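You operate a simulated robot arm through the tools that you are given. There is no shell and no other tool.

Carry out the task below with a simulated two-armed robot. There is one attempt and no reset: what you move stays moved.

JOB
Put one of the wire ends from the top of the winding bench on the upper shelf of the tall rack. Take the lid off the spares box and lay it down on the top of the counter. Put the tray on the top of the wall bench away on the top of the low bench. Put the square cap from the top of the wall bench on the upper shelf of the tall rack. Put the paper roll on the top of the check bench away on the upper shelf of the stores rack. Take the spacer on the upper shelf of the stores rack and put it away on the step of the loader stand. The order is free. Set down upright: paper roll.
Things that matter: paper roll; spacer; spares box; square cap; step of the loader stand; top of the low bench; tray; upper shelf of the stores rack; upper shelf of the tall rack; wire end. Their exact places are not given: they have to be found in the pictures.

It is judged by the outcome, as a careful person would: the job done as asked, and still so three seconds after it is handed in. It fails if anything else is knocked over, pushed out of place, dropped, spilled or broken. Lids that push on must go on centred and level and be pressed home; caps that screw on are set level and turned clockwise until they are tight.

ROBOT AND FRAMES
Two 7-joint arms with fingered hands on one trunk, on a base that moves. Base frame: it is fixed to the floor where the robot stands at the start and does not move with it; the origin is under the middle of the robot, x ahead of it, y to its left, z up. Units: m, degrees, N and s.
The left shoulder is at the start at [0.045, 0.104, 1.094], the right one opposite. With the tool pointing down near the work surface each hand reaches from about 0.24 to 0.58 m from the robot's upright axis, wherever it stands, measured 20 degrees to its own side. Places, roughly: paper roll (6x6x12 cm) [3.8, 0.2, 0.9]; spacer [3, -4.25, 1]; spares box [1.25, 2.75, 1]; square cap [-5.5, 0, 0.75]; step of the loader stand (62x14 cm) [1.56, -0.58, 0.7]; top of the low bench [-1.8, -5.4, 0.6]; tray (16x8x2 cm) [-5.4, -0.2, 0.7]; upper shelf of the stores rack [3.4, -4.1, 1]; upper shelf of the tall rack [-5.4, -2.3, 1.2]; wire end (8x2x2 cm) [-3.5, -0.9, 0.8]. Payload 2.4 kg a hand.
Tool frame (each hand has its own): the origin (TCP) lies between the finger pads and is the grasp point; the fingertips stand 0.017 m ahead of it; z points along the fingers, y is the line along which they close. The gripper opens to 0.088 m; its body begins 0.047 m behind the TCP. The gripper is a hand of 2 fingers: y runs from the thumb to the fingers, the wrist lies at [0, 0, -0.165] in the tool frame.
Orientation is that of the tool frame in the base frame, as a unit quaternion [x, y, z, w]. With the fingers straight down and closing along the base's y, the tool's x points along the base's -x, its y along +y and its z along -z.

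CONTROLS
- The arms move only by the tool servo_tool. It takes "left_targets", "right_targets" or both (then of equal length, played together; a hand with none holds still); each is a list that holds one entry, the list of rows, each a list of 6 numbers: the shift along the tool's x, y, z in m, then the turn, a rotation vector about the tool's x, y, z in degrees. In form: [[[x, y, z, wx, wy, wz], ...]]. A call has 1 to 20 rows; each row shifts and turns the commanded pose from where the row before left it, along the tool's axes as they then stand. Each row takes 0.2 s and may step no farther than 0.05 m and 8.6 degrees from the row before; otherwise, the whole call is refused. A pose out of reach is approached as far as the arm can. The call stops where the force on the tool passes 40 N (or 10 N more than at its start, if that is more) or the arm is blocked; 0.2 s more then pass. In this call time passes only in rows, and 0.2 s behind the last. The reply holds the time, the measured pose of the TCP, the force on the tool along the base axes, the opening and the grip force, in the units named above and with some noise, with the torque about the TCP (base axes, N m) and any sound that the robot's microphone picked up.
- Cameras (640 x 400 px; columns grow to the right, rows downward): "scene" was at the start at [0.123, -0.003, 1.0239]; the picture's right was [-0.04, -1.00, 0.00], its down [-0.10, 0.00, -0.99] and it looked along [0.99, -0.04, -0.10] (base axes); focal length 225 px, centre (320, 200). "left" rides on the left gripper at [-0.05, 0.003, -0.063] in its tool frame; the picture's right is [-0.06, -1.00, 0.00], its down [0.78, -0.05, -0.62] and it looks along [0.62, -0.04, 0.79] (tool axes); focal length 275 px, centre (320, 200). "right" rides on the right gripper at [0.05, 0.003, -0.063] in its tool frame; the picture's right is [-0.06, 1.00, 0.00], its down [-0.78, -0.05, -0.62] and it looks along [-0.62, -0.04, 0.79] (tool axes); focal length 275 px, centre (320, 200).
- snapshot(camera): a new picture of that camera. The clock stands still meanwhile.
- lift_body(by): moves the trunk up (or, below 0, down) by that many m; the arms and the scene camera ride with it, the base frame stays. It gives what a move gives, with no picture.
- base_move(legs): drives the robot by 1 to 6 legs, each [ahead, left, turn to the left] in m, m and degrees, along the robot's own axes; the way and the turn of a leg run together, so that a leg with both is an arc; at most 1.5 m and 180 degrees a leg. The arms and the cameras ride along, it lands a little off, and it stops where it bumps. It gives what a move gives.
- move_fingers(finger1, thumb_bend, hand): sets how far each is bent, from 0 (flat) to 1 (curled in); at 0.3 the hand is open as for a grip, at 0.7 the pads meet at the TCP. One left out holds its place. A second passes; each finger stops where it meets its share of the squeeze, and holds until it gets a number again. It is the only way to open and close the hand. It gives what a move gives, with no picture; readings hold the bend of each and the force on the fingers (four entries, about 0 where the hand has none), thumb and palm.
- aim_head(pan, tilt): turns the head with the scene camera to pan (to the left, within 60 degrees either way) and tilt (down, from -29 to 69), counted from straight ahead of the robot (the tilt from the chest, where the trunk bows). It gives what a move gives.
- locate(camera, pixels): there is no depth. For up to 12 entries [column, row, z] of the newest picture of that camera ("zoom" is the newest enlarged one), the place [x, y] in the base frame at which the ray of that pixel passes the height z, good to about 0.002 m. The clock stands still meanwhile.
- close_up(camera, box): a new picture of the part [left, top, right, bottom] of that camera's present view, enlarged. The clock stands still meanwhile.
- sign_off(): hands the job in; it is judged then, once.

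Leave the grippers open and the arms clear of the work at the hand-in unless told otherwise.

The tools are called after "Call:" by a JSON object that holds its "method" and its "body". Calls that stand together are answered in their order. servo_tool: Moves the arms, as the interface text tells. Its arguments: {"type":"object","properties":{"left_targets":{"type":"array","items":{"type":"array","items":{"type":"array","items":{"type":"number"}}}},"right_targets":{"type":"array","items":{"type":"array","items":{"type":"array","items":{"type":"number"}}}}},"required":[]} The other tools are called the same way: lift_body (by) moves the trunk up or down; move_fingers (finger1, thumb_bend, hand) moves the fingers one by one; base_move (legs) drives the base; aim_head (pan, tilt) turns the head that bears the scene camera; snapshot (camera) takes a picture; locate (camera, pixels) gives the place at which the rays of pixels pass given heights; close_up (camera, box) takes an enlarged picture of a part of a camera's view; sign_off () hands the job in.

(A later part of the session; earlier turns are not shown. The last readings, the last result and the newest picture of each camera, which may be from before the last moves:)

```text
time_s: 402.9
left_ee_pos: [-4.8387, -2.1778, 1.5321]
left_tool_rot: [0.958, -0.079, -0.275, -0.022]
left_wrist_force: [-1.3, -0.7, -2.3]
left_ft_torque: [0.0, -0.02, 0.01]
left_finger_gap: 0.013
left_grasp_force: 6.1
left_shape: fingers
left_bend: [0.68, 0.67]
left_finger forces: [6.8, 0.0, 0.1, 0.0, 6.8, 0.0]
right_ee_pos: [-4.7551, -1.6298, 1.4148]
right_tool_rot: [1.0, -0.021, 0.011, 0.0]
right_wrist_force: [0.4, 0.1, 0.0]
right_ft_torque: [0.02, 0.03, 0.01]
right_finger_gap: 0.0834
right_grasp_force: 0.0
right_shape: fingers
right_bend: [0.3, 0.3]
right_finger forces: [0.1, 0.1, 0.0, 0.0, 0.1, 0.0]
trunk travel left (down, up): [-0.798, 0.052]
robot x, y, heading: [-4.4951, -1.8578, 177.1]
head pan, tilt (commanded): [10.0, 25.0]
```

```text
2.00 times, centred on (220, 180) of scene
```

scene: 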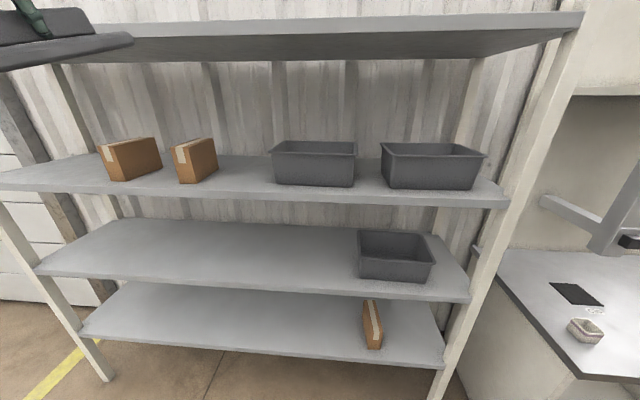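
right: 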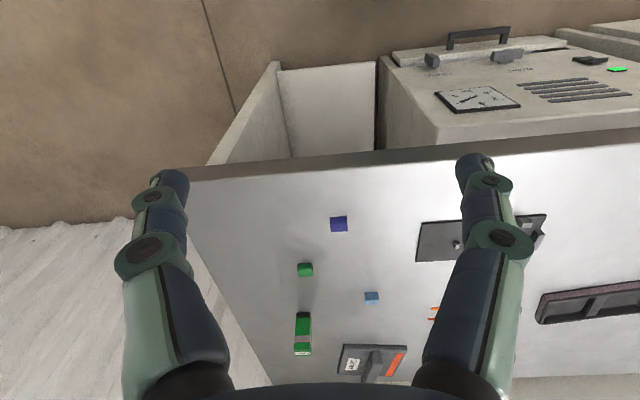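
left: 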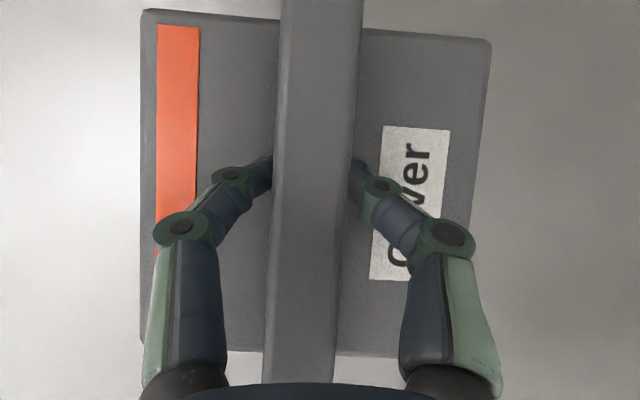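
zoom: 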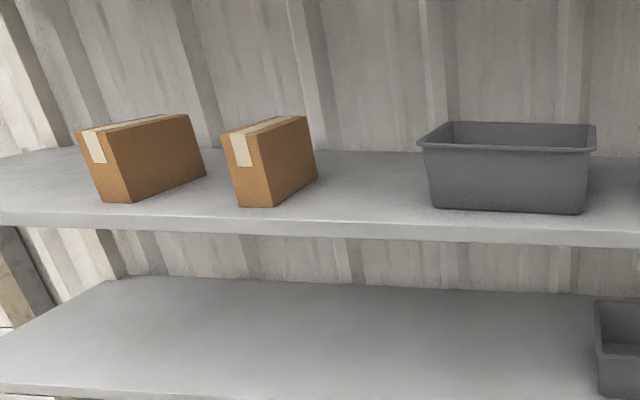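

I locate the rack's front (post foot), the shelf edge, and the gap's limits.

Call:
{"method": "locate", "body": {"camera": "scene", "pixels": [[108, 381, 0], [250, 198, 1.2], [250, 198, 1.22], [250, 198, 1.18], [187, 183, 1.2], [218, 171, 1.2], [275, 184, 1.2], [354, 187, 1.2], [126, 181, 1.2], [320, 153, 1.2], [40, 190, 1.2], [432, 395, 0]]}}

```text
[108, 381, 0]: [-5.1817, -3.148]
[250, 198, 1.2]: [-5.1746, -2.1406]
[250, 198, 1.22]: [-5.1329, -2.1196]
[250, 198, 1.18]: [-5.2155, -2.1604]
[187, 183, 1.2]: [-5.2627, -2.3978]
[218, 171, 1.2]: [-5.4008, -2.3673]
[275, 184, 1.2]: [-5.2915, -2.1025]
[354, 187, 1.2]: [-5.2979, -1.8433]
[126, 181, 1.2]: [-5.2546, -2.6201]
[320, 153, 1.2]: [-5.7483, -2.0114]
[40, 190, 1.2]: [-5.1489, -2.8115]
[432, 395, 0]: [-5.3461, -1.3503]
```

The gap on the shelf is y -2.355…-2.12 and the front edge is x≈-5.18, z≈1.2. I square up to heading 180, lower the trunk 0.17, and move in so the plate hovers before the gap.

Call:
{"method": "base_move", "body": {"legs": [[0, 0, 2.9], [0.15, 0.05, 0]]}}

Call:
{"method": "lift_body", "body": {"by": -0.16}}

Call:
{"method": "aim_head", "body": {"pan": 25, "tilt": 25}}

Call:
{"method": "snapshot", "body": {"camera": "scene"}}

```text
time_s: 404.7
left_ee_pos: [-4.9772, -2.2458, 1.5329]
left_tool_rot: [0.96, -0.054, -0.274, -0.015]
left_wrist_force: [-0.2, -0.1, -1.5]
left_ft_torque: [0.0, -0.01, 0.01]
left_finger_gap: 0.0129
left_grasp_force: 7.3
left_shape: fingers
left_bend: [0.68, 0.67]
left_finger forces: [6.8, 0.0, 0.0, 0.1, 6.8, 0.1]
right_ee_pos: [-4.9221, -1.693, 1.4143]
right_tool_rot: [1.0, 0.005, 0.012, -0.002]
right_wrist_force: [-0.5, -1.0, 0.1]
right_ft_torque: [0.0, -0.02, 0.0]
right_finger_gap: 0.0834
right_grasp_force: 0.1
right_shape: fingers
right_bend: [0.3, 0.3]
right_finger forces: [0.0, 0.1, 0.0, 0.1, 0.1, 0.0]
trunk travel left (down, up): [-0.798, 0.052]
robot x, y, heading: [-4.6524, -1.9083, -179.9]
head pan, tilt (commanded): [10.0, 25.0]
```

```text
time_s: 406.5
left_ee_pos: [-4.9765, -2.2457, 1.3724]
left_tool_rot: [0.96, -0.055, -0.274, -0.016]
left_wrist_force: [0.2, -0.1, -1.4]
left_ft_torque: [0.03, -0.01, 0.03]
left_finger_gap: 0.0129
left_grasp_force: 6.5
left_shape: fingers
left_bend: [0.68, 0.67]
left_finger forces: [6.8, 0.1, 0.0, 0.0, 6.9, 0.0]
right_ee_pos: [-4.9192, -1.6941, 1.2556]
right_tool_rot: [1.0, 0.004, 0.012, 0.0]
right_wrist_force: [0.2, 0.0, -0.3]
right_ft_torque: [0.05, 0.01, 0.03]
right_finger_gap: 0.0832
right_grasp_force: 0.0
right_shape: fingers
right_bend: [0.3, 0.3]
right_finger forces: [0.0, 0.1, 0.1, 0.0, 0.0, 0.0]
trunk travel left (down, up): [-0.638, 0.212]
robot x, y, heading: [-4.6523, -1.9077, -179.6]
head pan, tilt (commanded): [10.0, 25.0]
```

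```text
time_s: 407.3
left_ee_pos: [-4.9754, -2.2457, 1.3728]
left_tool_rot: [0.96, -0.053, -0.275, -0.015]
left_wrist_force: [0.3, -0.1, -1.4]
left_ft_torque: [-0.01, 0.0, -0.02]
left_finger_gap: 0.0132
left_grasp_force: 6.9
left_shape: fingers
left_bend: [0.68, 0.67]
left_finger forces: [6.8, 0.0, 0.1, 0.1, 6.7, 0.1]
right_ee_pos: [-4.9206, -1.6933, 1.2546]
right_tool_rot: [1.0, 0.004, 0.011, 0.0]
right_wrist_force: [0.0, -0.6, -0.2]
right_ft_torque: [0.03, 0.01, 0.02]
right_finger_gap: 0.0833
right_grasp_force: 0.1
right_shape: fingers
right_bend: [0.3, 0.3]
right_finger forces: [0.0, 0.0, 0.1, 0.1, 0.1, 0.0]
trunk travel left (down, up): [-0.638, 0.212]
robot x, y, heading: [-4.652, -1.9084, -180.0]
head pan, tilt (commanded): [25.0, 25.0]
```

```text
taken
```

scene: 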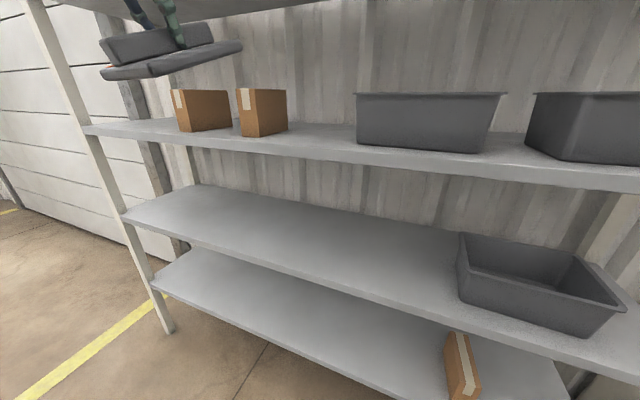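

I raise the right hand out of the way, then drive 0.18 ahead.

Call:
{"method": "servo_tool", "body": {"right_targets": [[[0.01, 0, -0.04, 0, 0, 0], [0.01, 0, -0.04, 0, 0, 0], [0, 0, -0.03, 0, 0, 0]]]}}

Call:
{"method": "base_move", "body": {"legs": [[0.18, 0, 0]]}}

Call:
{"method": "snapshot", "body": {"camera": "scene"}}

Call:
{"method": "snapshot", "body": {"camera": "left"}}

```text
time_s: 408.1
left_ee_pos: [-4.9745, -2.2461, 1.3715]
left_tool_rot: [0.96, -0.053, -0.276, -0.016]
left_wrist_force: [0.1, 0.3, -1.3]
left_ft_torque: [-0.02, 0.02, 0.01]
left_finger_gap: 0.013
left_grasp_force: 7.0
left_shape: fingers
left_bend: [0.68, 0.67]
left_finger forces: [6.7, 0.0, 0.0, 0.1, 6.7, 0.0]
right_ee_pos: [-4.9031, -1.6923, 1.3678]
right_tool_rot: [1.0, 0.004, 0.012, 0.0]
right_wrist_force: [0.1, 0.0, -1.1]
right_ft_torque: [0.0, 0.04, 0.03]
right_finger_gap: 0.0837
right_grasp_force: 0.0
right_shape: fingers
right_bend: [0.3, 0.3]
right_finger forces: [0.0, 0.0, 0.0, 0.1, 0.0, 0.0]
trunk travel left (down, up): [-0.638, 0.212]
robot x, y, heading: [-4.6495, -1.912, -179.9]
head pan, tilt (commanded): [25.0, 25.0]
```

```text
time_s: 409.6
left_ee_pos: [-5.161, -2.2453, 1.3728]
left_tool_rot: [0.96, -0.055, -0.275, -0.015]
left_wrist_force: [0.2, 0.3, -0.8]
left_ft_torque: [0.01, 0.02, -0.04]
left_finger_gap: 0.013
left_grasp_force: 7.1
left_shape: fingers
left_bend: [0.68, 0.67]
left_finger forces: [6.8, 0.0, 0.0, 0.0, 6.9, 0.0]
right_ee_pos: [-5.0857, -1.6919, 1.3675]
right_tool_rot: [1.0, 0.004, 0.012, 0.0]
right_wrist_force: [0.4, -1.0, -0.4]
right_ft_torque: [0.01, 0.0, 0.0]
right_finger_gap: 0.0837
right_grasp_force: 0.1
right_shape: fingers
right_bend: [0.3, 0.3]
right_finger forces: [0.1, 0.0, 0.1, 0.0, 0.1, 0.1]
trunk travel left (down, up): [-0.638, 0.212]
robot x, y, heading: [-4.8337, -1.9075, -180.1]
head pan, tilt (commanded): [25.0, 25.0]
```

```text
taken
```

scene: 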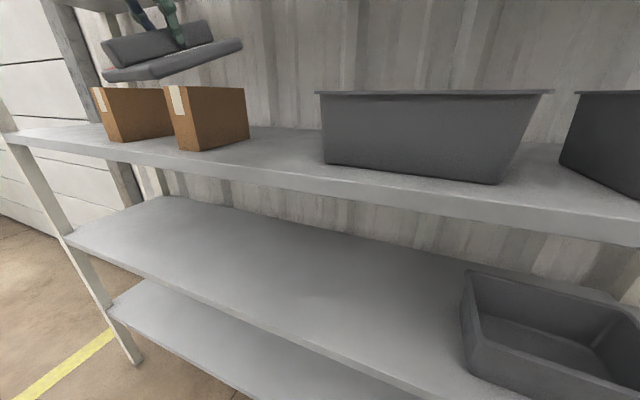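

```text
taken
```

left: 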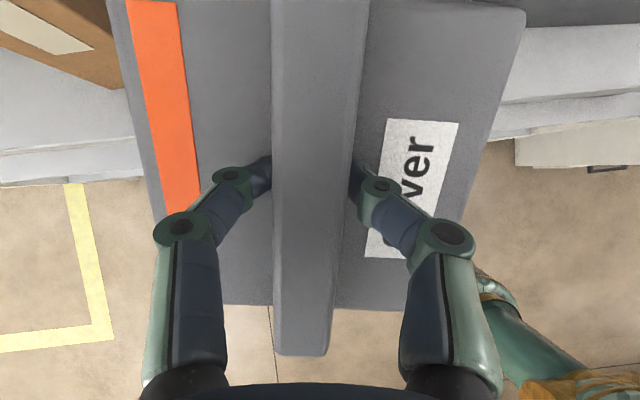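

The plate has swung a little in pitch (its far end up); it will level when set down. I move it 12.5 cm inward, then down to TCP 1.27.

Call:
{"method": "servo_tool", "body": {"left_targets": [[[-0.035, 0.0049, 0.022, 0, 0, 0], [-0.035, 0.0049, 0.022, 0, 0, 0], [-0.035, 0.0049, 0.022, 0, 0, 0], [0.0177, 0, 0.0283, 0, 0, 0], [0.0177, 0, 0.0283, 0, 0, 0], [0.0177, 0, 0.0283, 0, 0, 0]]]}}

Call:
{"method": "snapshot", "body": {"camera": "scene"}}

Call:
{"method": "snapshot", "body": {"camera": "left"}}

```text
time_s: 411.0
left_ee_pos: [-5.2809, -2.2446, 1.2724]
left_tool_rot: [0.96, -0.056, -0.275, -0.016]
left_wrist_force: [-0.1, 0.1, -2.0]
left_ft_torque: [-0.01, 0.02, -0.01]
left_finger_gap: 0.0128
left_grasp_force: 6.7
left_shape: fingers
left_bend: [0.68, 0.68]
left_finger forces: [6.8, 0.1, 0.0, 0.1, 6.7, 0.0]
right_ee_pos: [-5.0844, -1.691, 1.3673]
right_tool_rot: [1.0, 0.004, 0.011, -0.002]
right_wrist_force: [-0.9, -0.4, 0.3]
right_ft_torque: [0.01, 0.01, 0.03]
right_finger_gap: 0.0836
right_grasp_force: 0.0
right_shape: fingers
right_bend: [0.3, 0.3]
right_finger forces: [0.1, 0.0, 0.1, 0.0, 0.0, 0.1]
trunk travel left (down, up): [-0.638, 0.212]
robot x, y, heading: [-4.8317, -1.9058, -180.1]
head pan, tilt (commanded): [25.0, 25.0]
```

```text
taken
```

scene: 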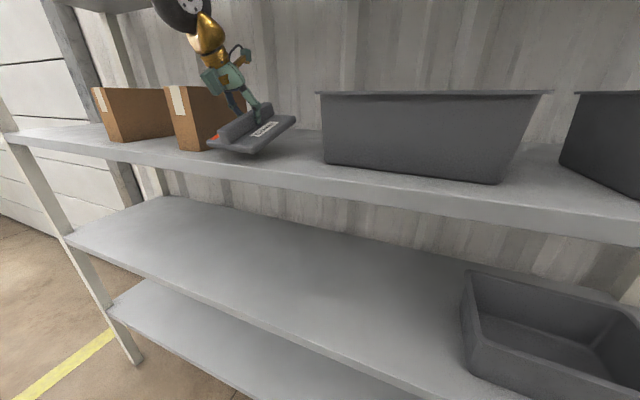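

```text
taken
```

left: 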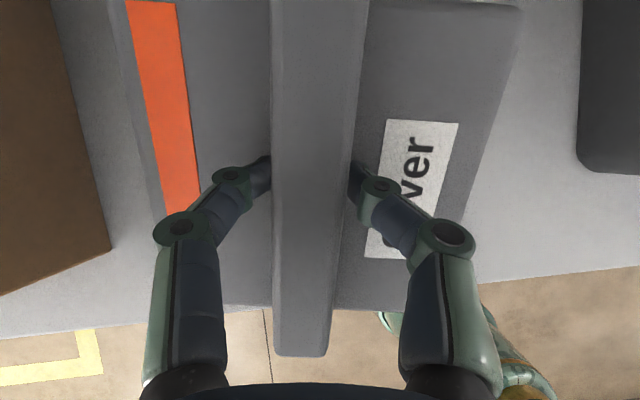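

The gap fits; I go 5 cm deeper, then lower in small steps until it rests.

Call:
{"method": "servo_tool", "body": {"left_targets": [[[-0.021, 0.003, 0.0132, 0, 0, 0], [-0.021, 0.003, 0.0132, 0, 0, 0], [0.0037, 0, 0.0059, 0, 0, 0], [0.0037, 0, 0.0059, 0, 0, 0]]]}}

Call:
{"method": "close_up", "body": {"camera": "scene", "box": [160, 60, 340, 170]}}

Call:
{"method": "snapshot", "body": {"camera": "left"}}

```text
time_s: 412.0
left_ee_pos: [-5.3347, -2.2462, 1.2564]
left_tool_rot: [0.96, -0.054, -0.275, -0.016]
left_wrist_force: [1.2, -0.2, -2.9]
left_ft_torque: [0.01, 0.0, 0.03]
left_finger_gap: 0.0128
left_grasp_force: 5.8
left_shape: fingers
left_bend: [0.68, 0.68]
left_finger forces: [6.5, 0.1, 0.1, 0.1, 6.6, 0.0]
right_ee_pos: [-5.0845, -1.691, 1.3676]
right_tool_rot: [1.0, 0.004, 0.01, 0.001]
right_wrist_force: [-0.5, -0.1, -0.5]
right_ft_torque: [-0.02, 0.0, -0.02]
right_finger_gap: 0.0836
right_grasp_force: 0.0
right_shape: fingers
right_bend: [0.3, 0.3]
right_finger forces: [0.0, 0.0, 0.0, 0.0, 0.0, 0.0]
trunk travel left (down, up): [-0.638, 0.212]
robot x, y, heading: [-4.8384, -1.9087, -179.8]
head pan, tilt (commanded): [25.0, 25.0]
```

```text
3.56 times, centred on (250, 115) of scene
```

zoom: 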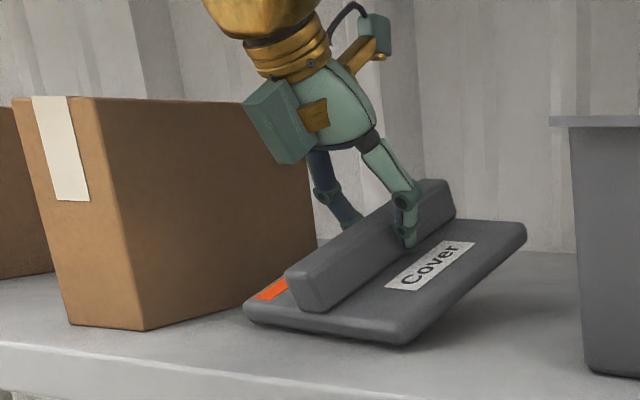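

```text
taken
```

left: 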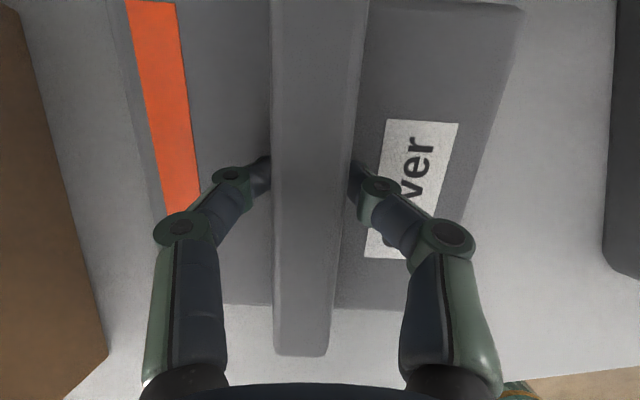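

The near edge is about to touch. I keep lowering gently so that the plate levels itself on the shelf.

Call:
{"method": "servo_tool", "body": {"left_targets": [[[0.0021, 0, 0.0034, 0, 0, 0], [0.0021, 0, 0.0034, 0, 0, 0]]]}}

Call:
{"method": "servo_tool", "body": {"left_targets": [[[0.0021, 0, 0.0034, 0, 0, 0], [0.0016, 0, 0.0025, 0, 0, 0]]]}}

Call:
{"method": "close_up", "body": {"camera": "scene", "box": [160, 60, 340, 170]}}

```text
time_s: 412.6
left_ee_pos: [-5.3343, -2.2466, 1.2496]
left_tool_rot: [0.96, -0.056, -0.275, -0.016]
left_wrist_force: [-0.2, -0.4, -1.0]
left_ft_torque: [0.03, -0.02, 0.02]
left_finger_gap: 0.0129
left_grasp_force: 6.3
left_shape: fingers
left_bend: [0.68, 0.68]
left_finger forces: [6.6, 0.1, 0.0, 0.0, 6.6, 0.0]
right_ee_pos: [-5.0848, -1.6913, 1.3673]
right_tool_rot: [1.0, 0.003, 0.012, 0.0]
right_wrist_force: [-0.3, 0.1, -0.2]
right_ft_torque: [0.02, 0.04, -0.01]
right_finger_gap: 0.0835
right_grasp_force: 0.0
right_shape: fingers
right_bend: [0.3, 0.3]
right_finger forces: [0.0, 0.0, 0.0, 0.1, 0.0, 0.0]
trunk travel left (down, up): [-0.638, 0.212]
robot x, y, heading: [-4.8322, -1.9075, -180.1]
head pan, tilt (commanded): [25.0, 25.0]
```

```text
time_s: 413.2
left_ee_pos: [-5.3346, -2.2474, 1.2442]
left_tool_rot: [0.96, -0.056, -0.274, -0.016]
left_wrist_force: [0.2, -0.7, -0.6]
left_ft_torque: [0.03, -0.01, 0.01]
left_finger_gap: 0.0129
left_grasp_force: 7.0
left_shape: fingers
left_bend: [0.68, 0.68]
left_finger forces: [6.5, 0.1, 0.0, 0.1, 6.6, 0.0]
right_ee_pos: [-5.0858, -1.6911, 1.3679]
right_tool_rot: [1.0, 0.004, 0.011, 0.001]
right_wrist_force: [0.4, 0.1, 0.4]
right_ft_torque: [-0.02, 0.02, -0.01]
right_finger_gap: 0.0837
right_grasp_force: 0.1
right_shape: fingers
right_bend: [0.3, 0.3]
right_finger forces: [0.1, 0.0, 0.1, 0.0, 0.1, 0.1]
trunk travel left (down, up): [-0.638, 0.212]
robot x, y, heading: [-4.8339, -1.9053, -180.0]
head pan, tilt (commanded): [25.0, 25.0]
```

```text
3.56 times, centred on (250, 115) of scene
```

zoom: 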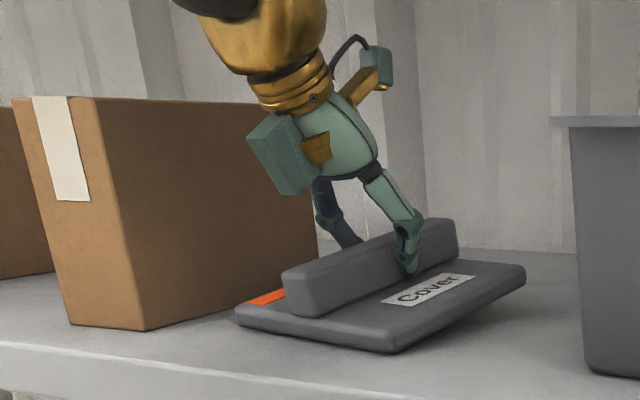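

It is levelling. I continue down a few more millimetres.

Call:
{"method": "servo_tool", "body": {"left_targets": [[[0.0016, 0, 0.0025, 0, 0, 0], [0.0016, 0, 0.0025, 0, 0, 0]]]}}

Call:
{"method": "close_up", "body": {"camera": "scene", "box": [160, 60, 340, 170]}}

```text
time_s: 413.8
left_ee_pos: [-5.333, -2.2449, 1.2372]
left_tool_rot: [0.96, -0.056, -0.275, -0.017]
left_wrist_force: [-0.1, -0.5, -1.1]
left_ft_torque: [0.04, -0.03, 0.02]
left_finger_gap: 0.0126
left_grasp_force: 7.0
left_shape: fingers
left_bend: [0.68, 0.68]
left_finger forces: [6.6, 0.0, 0.1, 0.0, 6.6, 0.1]
right_ee_pos: [-5.086, -1.6918, 1.3669]
right_tool_rot: [1.0, 0.004, 0.01, -0.001]
right_wrist_force: [-0.5, -0.1, 0.1]
right_ft_torque: [0.01, 0.02, -0.02]
right_finger_gap: 0.0836
right_grasp_force: 0.0
right_shape: fingers
right_bend: [0.3, 0.3]
right_finger forces: [0.1, 0.1, 0.1, 0.0, 0.0, 0.1]
trunk travel left (down, up): [-0.638, 0.212]
robot x, y, heading: [-4.8358, -1.9048, -180.1]
head pan, tilt (commanded): [25.0, 25.0]
```

```text
3.56 times, centred on (250, 115) of scene
```

zoom: 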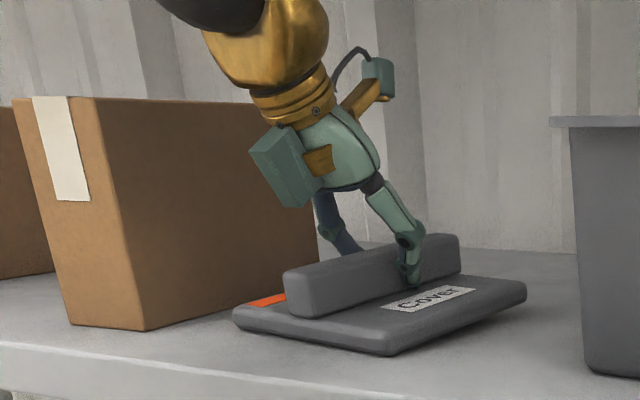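

Nearly flat. One or two more millimetres with force watch.

Call:
{"method": "servo_tool", "body": {"left_targets": [[[0.0011, 0, 0.0017, 0, 0, 0]]]}}

Call:
{"method": "servo_tool", "body": {"left_targets": [[[0.0011, 0, 0.0017, 0, 0, 0]]]}}

Call:
{"method": "close_up", "body": {"camera": "scene", "box": [200, 90, 320, 170]}}

```text
time_s: 414.2
left_ee_pos: [-5.3339, -2.2446, 1.2354]
left_tool_rot: [0.96, -0.056, -0.275, -0.016]
left_wrist_force: [0.3, 0.9, -1.6]
left_ft_torque: [-0.02, -0.03, 0.05]
left_finger_gap: 0.013
left_grasp_force: 6.7
left_shape: fingers
left_bend: [0.68, 0.68]
left_finger forces: [6.6, 0.0, 0.1, 0.1, 6.6, 0.1]
right_ee_pos: [-5.0853, -1.6903, 1.3666]
right_tool_rot: [1.0, 0.003, 0.011, 0.0]
right_wrist_force: [0.5, -0.4, -0.3]
right_ft_torque: [0.0, -0.03, 0.02]
right_finger_gap: 0.0834
right_grasp_force: 0.1
right_shape: fingers
right_bend: [0.3, 0.3]
right_finger forces: [0.1, 0.0, 0.0, 0.0, 0.0, 0.0]
trunk travel left (down, up): [-0.638, 0.212]
robot x, y, heading: [-4.8315, -1.909, -179.6]
head pan, tilt (commanded): [25.0, 25.0]
```

```text
time_s: 414.6
left_ee_pos: [-5.3345, -2.2457, 1.2321]
left_tool_rot: [0.96, -0.055, -0.275, -0.015]
left_wrist_force: [-0.5, -0.5, -0.2]
left_ft_torque: [0.01, -0.03, 0.01]
left_finger_gap: 0.013
left_grasp_force: 6.4
left_shape: fingers
left_bend: [0.68, 0.68]
left_finger forces: [6.6, 0.0, 0.0, 0.0, 6.7, 0.0]
right_ee_pos: [-5.0855, -1.6903, 1.3674]
right_tool_rot: [1.0, 0.003, 0.011, 0.0]
right_wrist_force: [0.1, 0.2, 0.2]
right_ft_torque: [0.0, -0.03, 0.0]
right_finger_gap: 0.0834
right_grasp_force: 0.1
right_shape: fingers
right_bend: [0.3, 0.3]
right_finger forces: [0.0, 0.0, 0.0, 0.0, 0.0, 0.0]
trunk travel left (down, up): [-0.638, 0.212]
robot x, y, heading: [-4.8359, -1.9063, -180.3]
head pan, tilt (commanded): [25.0, 25.0]
```

```text
5.00 times, centred on (260, 130) of scene
```

zoom: 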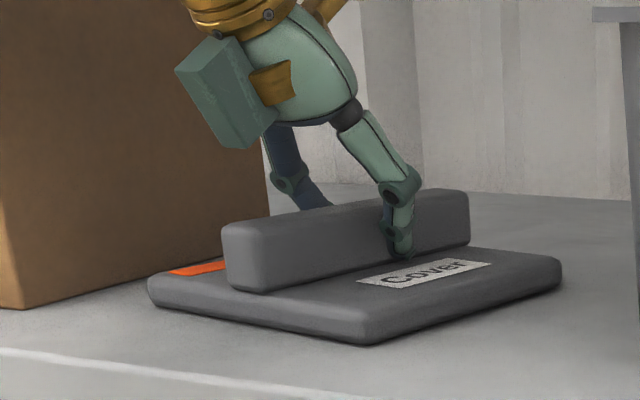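

Call:
{"method": "servo_tool", "body": {"left_targets": [[[0.0011, 0, 0.0017, 0, 0, 0]]]}}

Call:
{"method": "close_up", "body": {"camera": "scene", "box": [200, 90, 320, 170]}}

```text
time_s: 415.0
left_ee_pos: [-5.3346, -2.2446, 1.2321]
left_tool_rot: [0.959, -0.055, -0.277, -0.015]
left_wrist_force: [-0.2, -0.2, 7.0]
left_ft_torque: [-0.08, 0.08, 0.01]
left_finger_gap: 0.0127
left_grasp_force: 9.3
left_shape: fingers
left_bend: [0.69, 0.68]
left_finger forces: [11.7, 0.1, 0.0, 0.0, 7.6, 0.1]
right_ee_pos: [-5.0842, -1.6897, 1.3674]
right_tool_rot: [1.0, 0.003, 0.011, 0.001]
right_wrist_force: [-0.5, -0.3, -0.8]
right_ft_torque: [0.0, -0.02, -0.01]
right_finger_gap: 0.0832
right_grasp_force: 0.0
right_shape: fingers
right_bend: [0.3, 0.3]
right_finger forces: [0.1, 0.0, 0.0, 0.1, 0.1, 0.1]
trunk travel left (down, up): [-0.638, 0.212]
robot x, y, heading: [-4.8358, -1.9089, -180.0]
head pan, tilt (commanded): [25.0, 25.0]
```

```text
5.00 times, centred on (260, 130) of scene
```

zoom: 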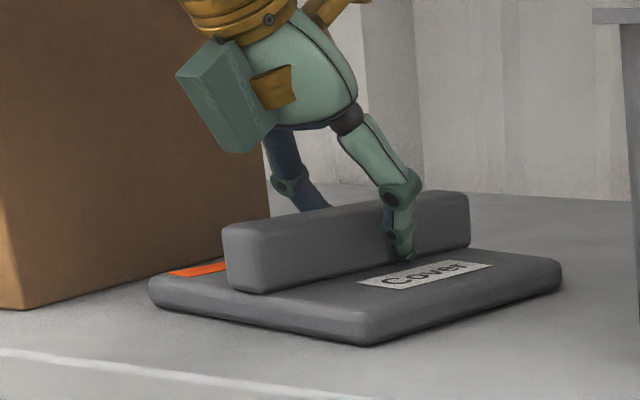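

It rests flat (+7 N). I open the fingers part way and withdraw along the tool axis, then up and out.

Call:
{"method": "move_fingers", "body": {"hand": "left", "finger1": 0.45, "thumb_bend": 0.45}}

Call:
{"method": "servo_tool", "body": {"left_targets": [[[0, 0, -0.02, 0, 0, 0], [0, 0, -0.03, 0, 0, 0], [0, 0, -0.04, 0, 0, 0], [0, 0, -0.04, 0, 0, 0], [0.02, 0, -0.03, 0, 0, 0]]]}}

Call:
{"method": "snapshot", "body": {"camera": "scene"}}

```text
time_s: 416.0
left_ee_pos: [-5.3339, -2.2444, 1.2333]
left_tool_rot: [0.959, -0.056, -0.278, -0.017]
left_wrist_force: [-4.7, -4.1, 28.8]
left_ft_torque: [0.65, 0.24, 0.13]
left_finger_gap: 0.0398
left_grasp_force: 13.7
left_shape: fingers
left_bend: [0.45, 0.53]
left_finger forces: [0.2, 0.0, 0.1, 0.0, 28.6, 0.1]
right_ee_pos: [-5.0835, -1.6895, 1.3679]
right_tool_rot: [1.0, 0.004, 0.011, 0.0]
right_wrist_force: [0.7, -0.2, -0.2]
right_ft_torque: [0.01, 0.03, -0.01]
right_finger_gap: 0.0836
right_grasp_force: 0.0
right_shape: fingers
right_bend: [0.3, 0.3]
right_finger forces: [0.0, 0.1, 0.1, 0.0, 0.1, 0.0]
trunk travel left (down, up): [-0.638, 0.212]
robot x, y, heading: [-4.8353, -1.9107, -180.3]
head pan, tilt (commanded): [25.0, 25.0]
```

```text
time_s: 417.2
left_ee_pos: [-5.2311, -2.2568, 1.3565]
left_tool_rot: [0.96, -0.057, -0.275, -0.017]
left_wrist_force: [-0.7, -0.5, -0.4]
left_ft_torque: [-0.01, 0.03, -0.01]
left_finger_gap: 0.0504
left_grasp_force: 0.1
left_shape: fingers
left_bend: [0.45, 0.45]
left_finger forces: [0.0, 0.0, 0.1, 0.1, 0.1, 0.0]
right_ee_pos: [-5.0837, -1.6904, 1.3681]
right_tool_rot: [1.0, 0.002, 0.011, -0.001]
right_wrist_force: [0.0, -0.8, -0.3]
right_ft_torque: [0.0, 0.02, 0.0]
right_finger_gap: 0.0835
right_grasp_force: 0.1
right_shape: fingers
right_bend: [0.3, 0.3]
right_finger forces: [0.0, 0.0, 0.0, 0.0, 0.0, 0.1]
trunk travel left (down, up): [-0.638, 0.212]
robot x, y, heading: [-4.8338, -1.9061, -180.0]
head pan, tilt (commanded): [25.0, 25.0]
```

```text
taken
```

scene: 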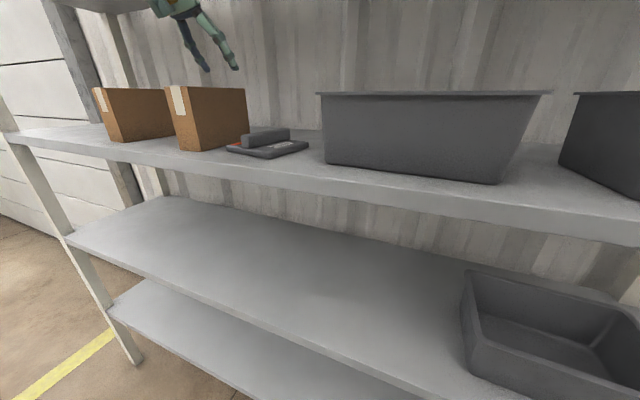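

The square plate lies flat on the tall rack's upper shelf. I back off, straighten the left hand, and go to the winding bench's west side for a wire end with the right hand.

Call:
{"method": "base_move", "body": {"legs": [[-0.5, 0, 0]]}}

Call:
{"method": "servo_tool", "body": {"left_targets": [[[-0.03, 0, 0.02, 0, 8, 0], [-0.03, 0, 0.0, 0, 8, 0], [0, 0, 0, 0, 8, 0], [0, 0, 0, 0, 8, 0], [0, 0, 0, 0, 0, -6.5]]]}}

Call:
{"method": "base_move", "body": {"legs": [[0, -1.5, 0], [0, 0, 178]]}}

Call:
{"method": "aim_head", "body": {"pan": 0, "tilt": 35}}

Call:
{"method": "snapshot", "body": {"camera": "scene"}}

```text
time_s: 420.2
left_ee_pos: [-4.7342, -2.2528, 1.3564]
left_tool_rot: [0.959, -0.063, -0.275, -0.018]
left_wrist_force: [0.3, -0.3, 0.0]
left_ft_torque: [-0.01, -0.01, 0.03]
left_finger_gap: 0.0503
left_grasp_force: 0.1
left_shape: fingers
left_bend: [0.45, 0.45]
left_finger forces: [0.0, 0.0, 0.0, 0.1, 0.0, 0.0]
right_ee_pos: [-4.5805, -1.6907, 1.3672]
right_tool_rot: [1.0, -0.004, 0.012, 0.0]
right_wrist_force: [-0.7, -0.4, 0.0]
right_ft_torque: [-0.02, -0.02, -0.05]
right_finger_gap: 0.0837
right_grasp_force: 0.1
right_shape: fingers
right_bend: [0.3, 0.3]
right_finger forces: [0.0, 0.1, 0.0, 0.0, 0.0, 0.0]
trunk travel left (down, up): [-0.638, 0.212]
robot x, y, heading: [-4.3302, -1.9113, 179.4]
head pan, tilt (commanded): [25.0, 25.0]
```

```text
time_s: 421.4
left_ee_pos: [-4.799, -2.2452, 1.3682]
left_tool_rot: [1.0, -0.009, 0.001, 0.0]
left_wrist_force: [0.4, 1.3, -0.3]
left_ft_torque: [0.01, -0.01, -0.03]
left_finger_gap: 0.0507
left_grasp_force: 0.0
left_shape: fingers
left_bend: [0.45, 0.45]
left_finger forces: [0.0, 0.0, 0.0, 0.0, 0.0, 0.1]
right_ee_pos: [-4.5798, -1.6906, 1.368]
right_tool_rot: [1.0, -0.005, 0.012, -0.001]
right_wrist_force: [-0.7, -0.1, -0.3]
right_ft_torque: [0.02, -0.04, -0.01]
right_finger_gap: 0.0834
right_grasp_force: 0.0
right_shape: fingers
right_bend: [0.3, 0.3]
right_finger forces: [0.0, 0.0, 0.1, 0.0, 0.0, 0.1]
trunk travel left (down, up): [-0.638, 0.212]
robot x, y, heading: [-4.3364, -1.9143, 178.9]
head pan, tilt (commanded): [25.0, 25.0]
```

```text
time_s: 435.9
left_ee_pos: [-3.8228, -0.1191, 1.3674]
left_tool_rot: [0.048, 0.999, 0.001, 0.0]
left_wrist_force: [-0.1, 0.5, -0.2]
left_ft_torque: [-0.04, 0.0, -0.02]
left_finger_gap: 0.0503
left_grasp_force: 0.1
left_shape: fingers
left_bend: [0.45, 0.45]
left_finger forces: [0.0, 0.0, 0.0, 0.0, 0.0, 0.0]
right_ee_pos: [-4.0839, -0.6554, 1.3672]
right_tool_rot: [0.044, 0.999, 0.0, -0.011]
right_wrist_force: [-0.5, 0.1, 0.5]
right_ft_torque: [0.02, -0.03, -0.03]
right_finger_gap: 0.0837
right_grasp_force: 0.0
right_shape: fingers
right_bend: [0.3, 0.3]
right_finger forces: [0.1, 0.0, 0.0, 0.0, 0.1, 0.1]
trunk travel left (down, up): [-0.638, 0.212]
robot x, y, heading: [-4.3156, -0.414, -5.4]
head pan, tilt (commanded): [25.0, 25.0]
```

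```text
time_s: 436.8
left_ee_pos: [-3.8225, -0.1185, 1.3675]
left_tool_rot: [0.048, 0.999, -0.001, 0.0]
left_wrist_force: [0.3, -0.1, -0.6]
left_ft_torque: [-0.02, 0.0, -0.02]
left_finger_gap: 0.0502
left_grasp_force: 0.1
left_shape: fingers
left_bend: [0.45, 0.45]
left_finger forces: [0.0, 0.0, 0.1, 0.0, 0.1, 0.0]
right_ee_pos: [-4.0836, -0.6544, 1.3672]
right_tool_rot: [0.044, 0.999, 0.001, -0.012]
right_wrist_force: [0.1, -0.5, 0.5]
right_ft_torque: [0.0, 0.05, -0.05]
right_finger_gap: 0.0835
right_grasp_force: 0.0
right_shape: fingers
right_bend: [0.3, 0.3]
right_finger forces: [0.1, 0.0, 0.0, 0.1, 0.0, 0.1]
trunk travel left (down, up): [-0.638, 0.212]
robot x, y, heading: [-4.3103, -0.4151, -5.2]
head pan, tilt (commanded): [0.0, 35.0]
```

```text
taken
```

scene: 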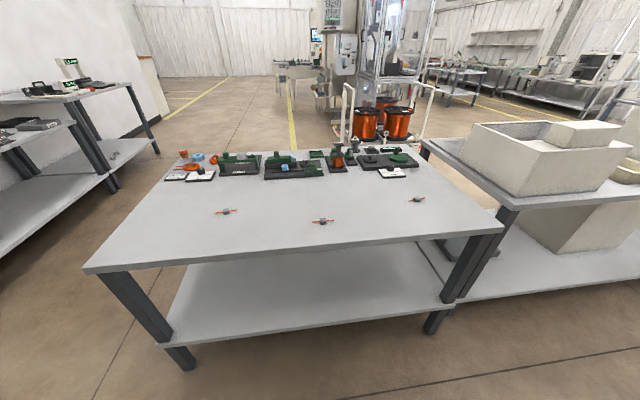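

Three wire ends at (226,211), (322,221) and (417,199). I locate the middle one, nearest to this edge.

Call:
{"method": "locate", "body": {"camera": "scene", "pixels": [[322, 221, 0.81], [226, 211, 0.81], [417, 199, 0.81], [322, 247, 0.8], [85, 270, 0.8], [500, 230, 0.8]]}}

Call:
{"method": "close_up", "body": {"camera": "scene", "box": [298, 206, 346, 236]}}

```text
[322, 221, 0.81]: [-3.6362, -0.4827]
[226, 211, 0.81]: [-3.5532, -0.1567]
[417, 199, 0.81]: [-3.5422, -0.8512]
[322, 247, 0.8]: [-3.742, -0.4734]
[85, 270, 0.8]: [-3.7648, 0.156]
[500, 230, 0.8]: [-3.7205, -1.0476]
```

```text
13.33 times, centred on (322, 221) of scene
```

zoom: 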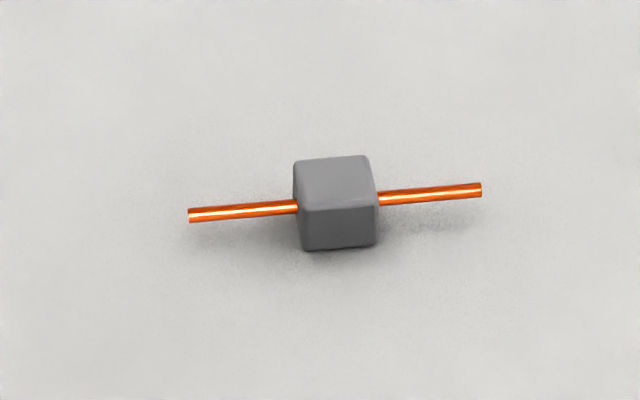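

The wire lies along y through a 2 cm cube, so I'll grip the cube along x: that needs the right hand turned by 90°. I square up, approach, lower the trunk 0.3, and turn the hand.

Call:
{"method": "base_move", "body": {"legs": [[0, 0, 5.2], [0.21, 0.09, 0]]}}

Call:
{"method": "lift_body", "body": {"by": -0.3}}

Call:
{"method": "servo_tool", "body": {"right_targets": [[[-0.03, 0, 0, 0, 0, 8.2], [-0.03, 0, 0, 0, 0, 8.2], [0, 0, 0, 0, 0, 8.2], [0, 0, 0, 0, 0, 8.2], [0, 0, 0, 0, 0, 8.2], [0, 0, 0, 0, 0, 8.2], [0, 0, 0, 0, 0, 8.2], [0, 0, 0, 0, 0, 8.2], [0, 0, 0, 0, 0, 8.2], [0, 0, 0, 0, 0, 8.2], [0, 0, 0, 0, 0, 8.0]]]}}

```text
time_s: 439.1
left_ee_pos: [-3.64, 0.0111, 1.3671]
left_tool_rot: [0.002, 1.0, 0.0, -0.001]
left_wrist_force: [0.1, -0.4, 0.4]
left_ft_torque: [-0.01, 0.0, 0.03]
left_finger_gap: 0.0505
left_grasp_force: 0.1
left_shape: fingers
left_bend: [0.45, 0.45]
left_finger forces: [0.0, 0.0, 0.1, 0.0, 0.0, 0.1]
right_ee_pos: [-3.8512, -0.5468, 1.3671]
right_tool_rot: [-0.002, 1.0, -0.002, -0.012]
right_wrist_force: [-0.5, -0.6, 0.1]
right_ft_torque: [0.01, 0.0, 0.01]
right_finger_gap: 0.0835
right_grasp_force: 0.0
right_shape: fingers
right_bend: [0.3, 0.3]
right_finger forces: [0.0, 0.0, 0.0, 0.0, 0.0, 0.0]
trunk travel left (down, up): [-0.638, 0.212]
robot x, y, heading: [-4.1068, -0.3275, -0.1]
head pan, tilt (commanded): [0.0, 35.0]
```

```text
time_s: 442.1
left_ee_pos: [-3.6402, 0.0113, 1.0676]
left_tool_rot: [0.002, 1.0, -0.001, 0.0]
left_wrist_force: [-0.1, -0.2, 0.6]
left_ft_torque: [-0.02, 0.01, -0.03]
left_finger_gap: 0.0503
left_grasp_force: 0.0
left_shape: fingers
left_bend: [0.45, 0.45]
left_finger forces: [0.1, 0.0, 0.0, 0.0, 0.1, 0.1]
right_ee_pos: [-3.8507, -0.5472, 1.0662]
right_tool_rot: [-0.003, 1.0, 0.0, -0.012]
right_wrist_force: [-0.9, 1.0, 0.1]
right_ft_torque: [0.01, 0.01, -0.02]
right_finger_gap: 0.0835
right_grasp_force: 0.1
right_shape: fingers
right_bend: [0.3, 0.3]
right_finger forces: [0.1, 0.0, 0.0, 0.0, 0.0, 0.0]
trunk travel left (down, up): [-0.338, 0.512]
robot x, y, heading: [-4.0998, -0.3297, -0.2]
head pan, tilt (commanded): [0.0, 35.0]
```

```text
time_s: 444.5
left_ee_pos: [-3.6401, 0.0113, 1.0678]
left_tool_rot: [0.002, 1.0, 0.0, 0.0]
left_wrist_force: [0.2, -0.6, -0.6]
left_ft_torque: [-0.06, -0.02, 0.05]
left_finger_gap: 0.0504
left_grasp_force: 0.1
left_shape: fingers
left_bend: [0.45, 0.45]
left_finger forces: [0.1, 0.1, 0.1, 0.1, 0.0, 0.0]
right_ee_pos: [-3.792, -0.5516, 1.0663]
right_tool_rot: [0.707, 0.707, -0.008, -0.008]
right_wrist_force: [-0.6, -0.7, 0.6]
right_ft_torque: [0.03, -0.01, 0.02]
right_finger_gap: 0.0834
right_grasp_force: 0.2
right_shape: fingers
right_bend: [0.3, 0.3]
right_finger forces: [0.0, 0.0, 0.1, 0.0, 0.0, 0.1]
trunk travel left (down, up): [-0.338, 0.512]
robot x, y, heading: [-4.1006, -0.3282, -0.0]
head pan, tilt (commanded): [0.0, 35.0]
```

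The hand turned fine. I move it above the wire end at TCP z 0.95 and look with its camera.

Call:
{"method": "servo_tool", "body": {"right_targets": [[[0.017, 0.039, 0.02, 0, 0, 0], [0.017, 0.039, 0.02, 0, 0, 0], [0.017, 0.039, 0.02, 0, 0, 0], [0.017, 0.039, 0.02, 0, 0, 0], [0, 0, 0.036, 0, 0, 0]]]}}

Call:
{"method": "snapshot", "body": {"camera": "right"}}

Call:
{"method": "snapshot", "body": {"camera": "scene"}}

```text
time_s: 445.7
left_ee_pos: [-3.6413, 0.0124, 1.0673]
left_tool_rot: [0.002, 1.0, 0.0, 0.0]
left_wrist_force: [0.1, 0.4, -0.7]
left_ft_torque: [-0.02, -0.01, -0.01]
left_finger_gap: 0.0506
left_grasp_force: 0.1
left_shape: fingers
left_bend: [0.45, 0.45]
left_finger forces: [0.0, 0.0, 0.1, 0.0, 0.0, 0.1]
right_ee_pos: [-3.6417, -0.4831, 0.9474]
right_tool_rot: [0.705, 0.709, -0.008, -0.007]
right_wrist_force: [-0.2, 0.2, 0.7]
right_ft_torque: [0.0, 0.03, 0.01]
right_finger_gap: 0.0835
right_grasp_force: 0.1
right_shape: fingers
right_bend: [0.3, 0.3]
right_finger forces: [0.1, 0.0, 0.0, 0.0, 0.0, 0.0]
trunk travel left (down, up): [-0.338, 0.512]
robot x, y, heading: [-4.0998, -0.329, -0.2]
head pan, tilt (commanded): [0.0, 35.0]
```

```text
taken
```

right: 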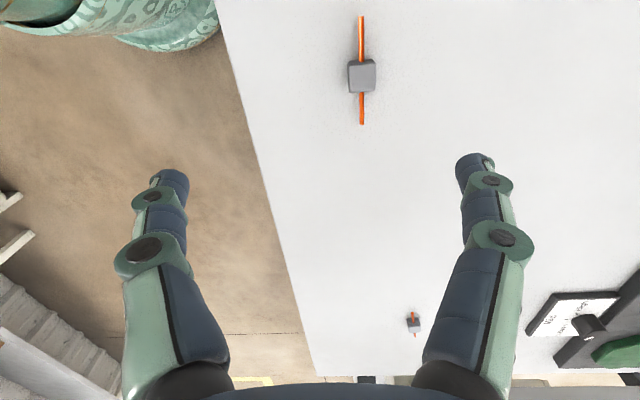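

```text
taken
```

scene: 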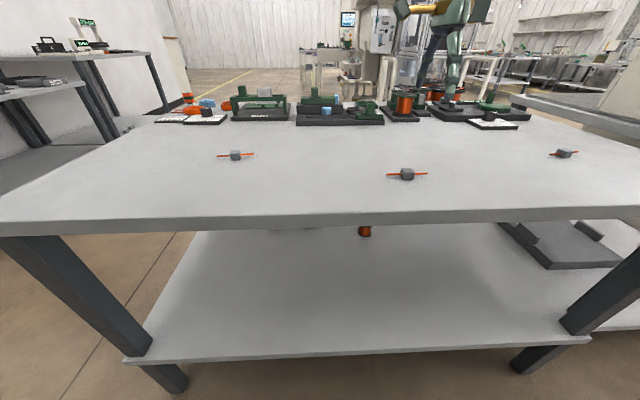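

The wire end appears at (361,76) in the hand's view. I locate it.

Call:
{"method": "locate", "body": {"camera": "right", "pixels": [[361, 76, 0.815], [348, 60, 0.82], [375, 62, 0.82], [348, 90, 0.82], [375, 92, 0.82], [361, 17, 0.81], [361, 124, 0.81]]}}

Call:
{"method": "close_up", "body": {"camera": "right", "box": [297, 10, 425, 130]}}

```text
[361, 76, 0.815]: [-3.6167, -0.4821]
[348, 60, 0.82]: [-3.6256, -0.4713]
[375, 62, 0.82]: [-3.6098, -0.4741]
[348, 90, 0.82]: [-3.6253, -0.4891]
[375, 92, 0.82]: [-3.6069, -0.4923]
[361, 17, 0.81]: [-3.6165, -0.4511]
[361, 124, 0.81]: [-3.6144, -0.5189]
```

```text
3.33 times, centred on (361, 70) of right
```

zoom: 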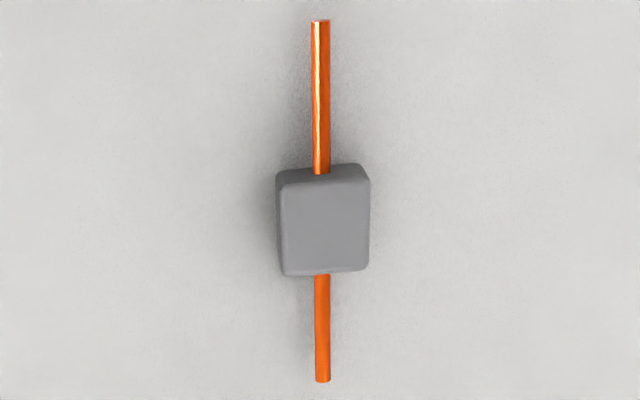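

The cube is at (-3.617, -0.482), wire within 2° of y. I correct 25 mm in x and descend to TCP 0.86, then re-check.

Call:
{"method": "servo_tool", "body": {"right_targets": [[[0.001, 0.0247, 0, 0, 0, 0], [0, 0, 0.04, 0, 0, 0], [0, 0, 0.045, 0, 0, 0]]]}}

Call:
{"method": "snapshot", "body": {"camera": "right"}}

```text
time_s: 446.5
left_ee_pos: [-3.6411, 0.0109, 1.0678]
left_tool_rot: [0.002, 1.0, 0.001, 0.001]
left_wrist_force: [0.3, 0.5, -0.2]
left_ft_torque: [-0.03, -0.05, -0.02]
left_finger_gap: 0.0504
left_grasp_force: 0.1
left_shape: fingers
left_bend: [0.45, 0.45]
left_finger forces: [0.0, 0.0, 0.1, 0.0, 0.1, 0.0]
right_ee_pos: [-3.6154, -0.4811, 0.8611]
right_tool_rot: [0.705, 0.709, -0.008, -0.007]
right_wrist_force: [0.0, -0.1, 0.1]
right_ft_torque: [-0.03, 0.0, 0.0]
right_finger_gap: 0.0837
right_grasp_force: 0.1
right_shape: fingers
right_bend: [0.3, 0.3]
right_finger forces: [0.0, 0.1, 0.0, 0.0, 0.0, 0.0]
trunk travel left (down, up): [-0.338, 0.512]
robot x, y, heading: [-4.1046, -0.3283, -0.0]
head pan, tilt (commanded): [0.0, 35.0]
```

```text
taken
```

right: 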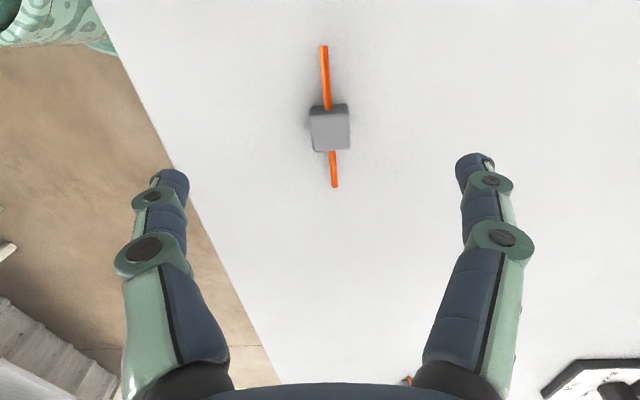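

Call:
{"method": "locate", "body": {"camera": "right", "pixels": [[311, 112, 0.82], [349, 109, 0.82], [314, 152, 0.82], [350, 149, 0.82], [325, 47, 0.81], [335, 187, 0.81]]}}

```text
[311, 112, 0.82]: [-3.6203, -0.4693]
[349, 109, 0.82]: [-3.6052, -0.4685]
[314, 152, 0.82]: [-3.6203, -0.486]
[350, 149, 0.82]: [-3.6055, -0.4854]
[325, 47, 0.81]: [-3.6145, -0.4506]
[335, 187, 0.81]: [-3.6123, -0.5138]
```

The two views tell that the cube's top is nearer z≈0.77. I locate again at that height.

Call:
{"method": "locate", "body": {"camera": "right", "pixels": [[311, 112, 0.772], [349, 109, 0.772], [314, 152, 0.772], [350, 149, 0.772], [325, 47, 0.762], [335, 187, 0.762]]}}

```text
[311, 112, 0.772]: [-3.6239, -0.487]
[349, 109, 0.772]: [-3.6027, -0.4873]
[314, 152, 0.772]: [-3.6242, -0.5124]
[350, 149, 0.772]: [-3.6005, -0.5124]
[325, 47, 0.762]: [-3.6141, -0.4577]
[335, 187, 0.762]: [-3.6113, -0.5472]
```

The cube's top is about 0.789, centre (-3.613, -0.492). I shift 11 mm along -y, descend 5 cm and look.

Call:
{"method": "servo_tool", "body": {"right_targets": [[[-0.011, 0.0024, 0, 0, 0, 0], [0, 0, 0.03, 0, 0, 0], [0, 0, 0.02, 0, 0, 0]]]}}

Call:
{"method": "snapshot", "body": {"camera": "right"}}

```text
time_s: 447.3
left_ee_pos: [-3.6405, 0.0111, 1.0672]
left_tool_rot: [0.001, 1.0, 0.0, 0.0]
left_wrist_force: [1.1, 0.9, 0.5]
left_ft_torque: [0.0, 0.02, 0.0]
left_finger_gap: 0.0503
left_grasp_force: 0.1
left_shape: fingers
left_bend: [0.45, 0.45]
left_finger forces: [0.0, 0.0, 0.0, 0.0, 0.1, 0.0]
right_ee_pos: [-3.6135, -0.4903, 0.8107]
right_tool_rot: [0.705, 0.709, -0.009, -0.008]
right_wrist_force: [-0.6, -0.3, 0.2]
right_ft_torque: [0.01, -0.01, 0.01]
right_finger_gap: 0.0838
right_grasp_force: 0.0
right_shape: fingers
right_bend: [0.3, 0.3]
right_finger forces: [0.0, 0.0, 0.1, 0.1, 0.0, 0.1]
trunk travel left (down, up): [-0.338, 0.512]
robot x, y, heading: [-4.1017, -0.3282, -0.3]
head pan, tilt (commanded): [0.0, 35.0]
```

```text
taken
```

right: 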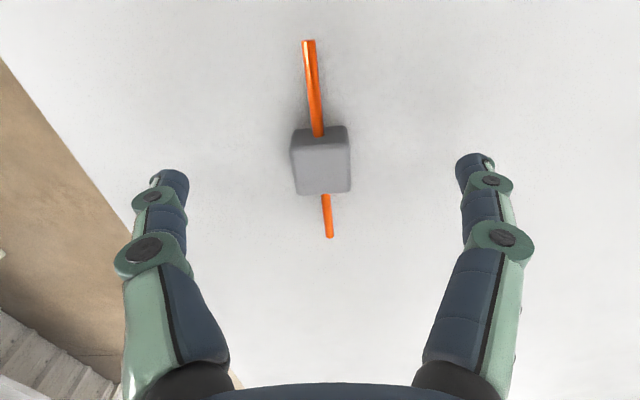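

The cube lines up with the TCP. I descend 2.2 cm in small steps and close.

Call:
{"method": "servo_tool", "body": {"right_targets": [[[0, 0, 0.01, 0, 0, 0], [0, 0, 0.008, 0, 0, 0], [0, 0, 0.004, 0, 0, 0]]]}}

Call:
{"method": "snapshot", "body": {"camera": "right"}}

```text
time_s: 448.2
left_ee_pos: [-3.6438, 0.0106, 1.0685]
left_tool_rot: [0.002, 1.0, 0.0, 0.001]
left_wrist_force: [0.2, 0.1, -0.3]
left_ft_torque: [0.02, 0.0, 0.01]
left_finger_gap: 0.0505
left_grasp_force: 0.1
left_shape: fingers
left_bend: [0.45, 0.45]
left_finger forces: [0.0, 0.0, 0.1, 0.1, 0.0, 0.0]
right_ee_pos: [-3.6134, -0.4908, 0.7937]
right_tool_rot: [0.706, 0.708, -0.002, -0.004]
right_wrist_force: [-6.8, -2.0, 21.8]
right_ft_torque: [-0.01, -0.78, 0.02]
right_finger_gap: 0.0878
right_grasp_force: 11.2
right_shape: fingers
right_bend: [0.32, 0.29]
right_finger forces: [18.1, 0.0, 0.1, 0.0, 2.9, 0.1]
trunk travel left (down, up): [-0.338, 0.512]
robot x, y, heading: [-4.1016, -0.33, -0.1]
head pan, tilt (commanded): [0.0, 35.0]
stopped in row 3 (right hand): the force on the tool passed its limit at 42 N (the readings are from after the stop); the commanded pose is now the measured one
```

```text
taken
```

right: 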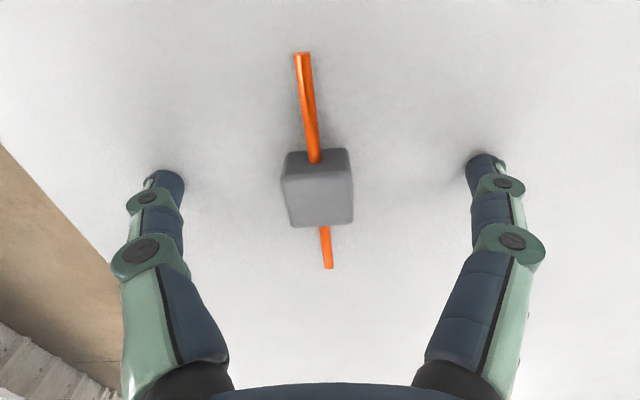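

The fingertips touched the bench (so its top is ≈0.777). I raise 4 mm and close the fingers on the cube.

Call:
{"method": "servo_tool", "body": {"right_targets": [[[0, 0, -0.004, 0, 0, 0]]]}}

Call:
{"method": "move_fingers", "body": {"hand": "right", "finger1": 0.8, "thumb_bend": 0.8}}

Call:
{"method": "snapshot", "body": {"camera": "right"}}

```text
time_s: 448.6
left_ee_pos: [-3.6403, 0.0113, 1.0675]
left_tool_rot: [0.003, 1.0, 0.0, 0.0]
left_wrist_force: [0.1, -0.3, -0.3]
left_ft_torque: [-0.01, -0.04, 0.01]
left_finger_gap: 0.0502
left_grasp_force: 0.1
left_shape: fingers
left_bend: [0.45, 0.45]
left_finger forces: [0.0, 0.0, 0.0, 0.0, 0.0, 0.0]
right_ee_pos: [-3.6124, -0.4907, 0.7951]
right_tool_rot: [0.706, 0.708, -0.006, -0.006]
right_wrist_force: [-1.8, -1.1, 6.1]
right_ft_torque: [-0.04, -0.25, -0.03]
right_finger_gap: 0.0871
right_grasp_force: 2.9
right_shape: fingers
right_bend: [0.3, 0.29]
right_finger forces: [5.0, 0.0, 0.1, 0.0, 0.8, 0.0]
trunk travel left (down, up): [-0.338, 0.512]
robot x, y, heading: [-4.1049, -0.3284, -0.3]
head pan, tilt (commanded): [0.0, 35.0]
```

```text
time_s: 449.6
left_ee_pos: [-3.6407, 0.0119, 1.0678]
left_tool_rot: [0.002, 1.0, 0.0, 0.0]
left_wrist_force: [-0.7, -0.6, -0.1]
left_ft_torque: [0.03, 0.0, 0.06]
left_finger_gap: 0.0501
left_grasp_force: 0.1
left_shape: fingers
left_bend: [0.45, 0.45]
left_finger forces: [0.0, 0.0, 0.0, 0.0, 0.0, 0.0]
right_ee_pos: [-3.6117, -0.4899, 0.7966]
right_tool_rot: [0.705, 0.709, -0.004, -0.005]
right_wrist_force: [8.1, 2.1, 21.3]
right_ft_torque: [0.04, -0.58, 0.07]
right_finger_gap: 0.0109
right_grasp_force: 18.1
right_shape: fingers
right_bend: [0.75, 0.73]
right_finger forces: [27.8, 0.2, 0.0, 0.0, 7.6, 0.0]
trunk travel left (down, up): [-0.338, 0.512]
robot x, y, heading: [-4.1034, -0.3321, -0.3]
head pan, tilt (commanded): [0.0, 35.0]
```

```text
taken
```

right: 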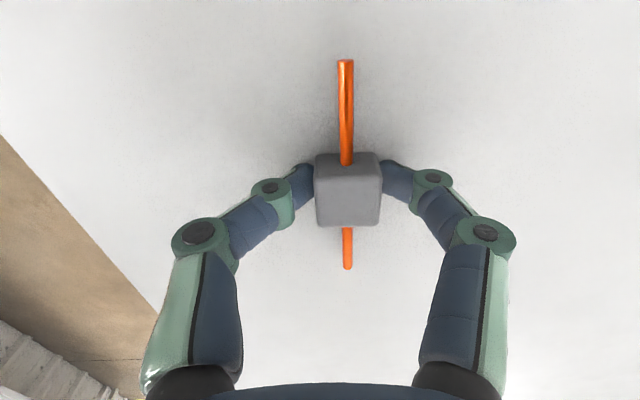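

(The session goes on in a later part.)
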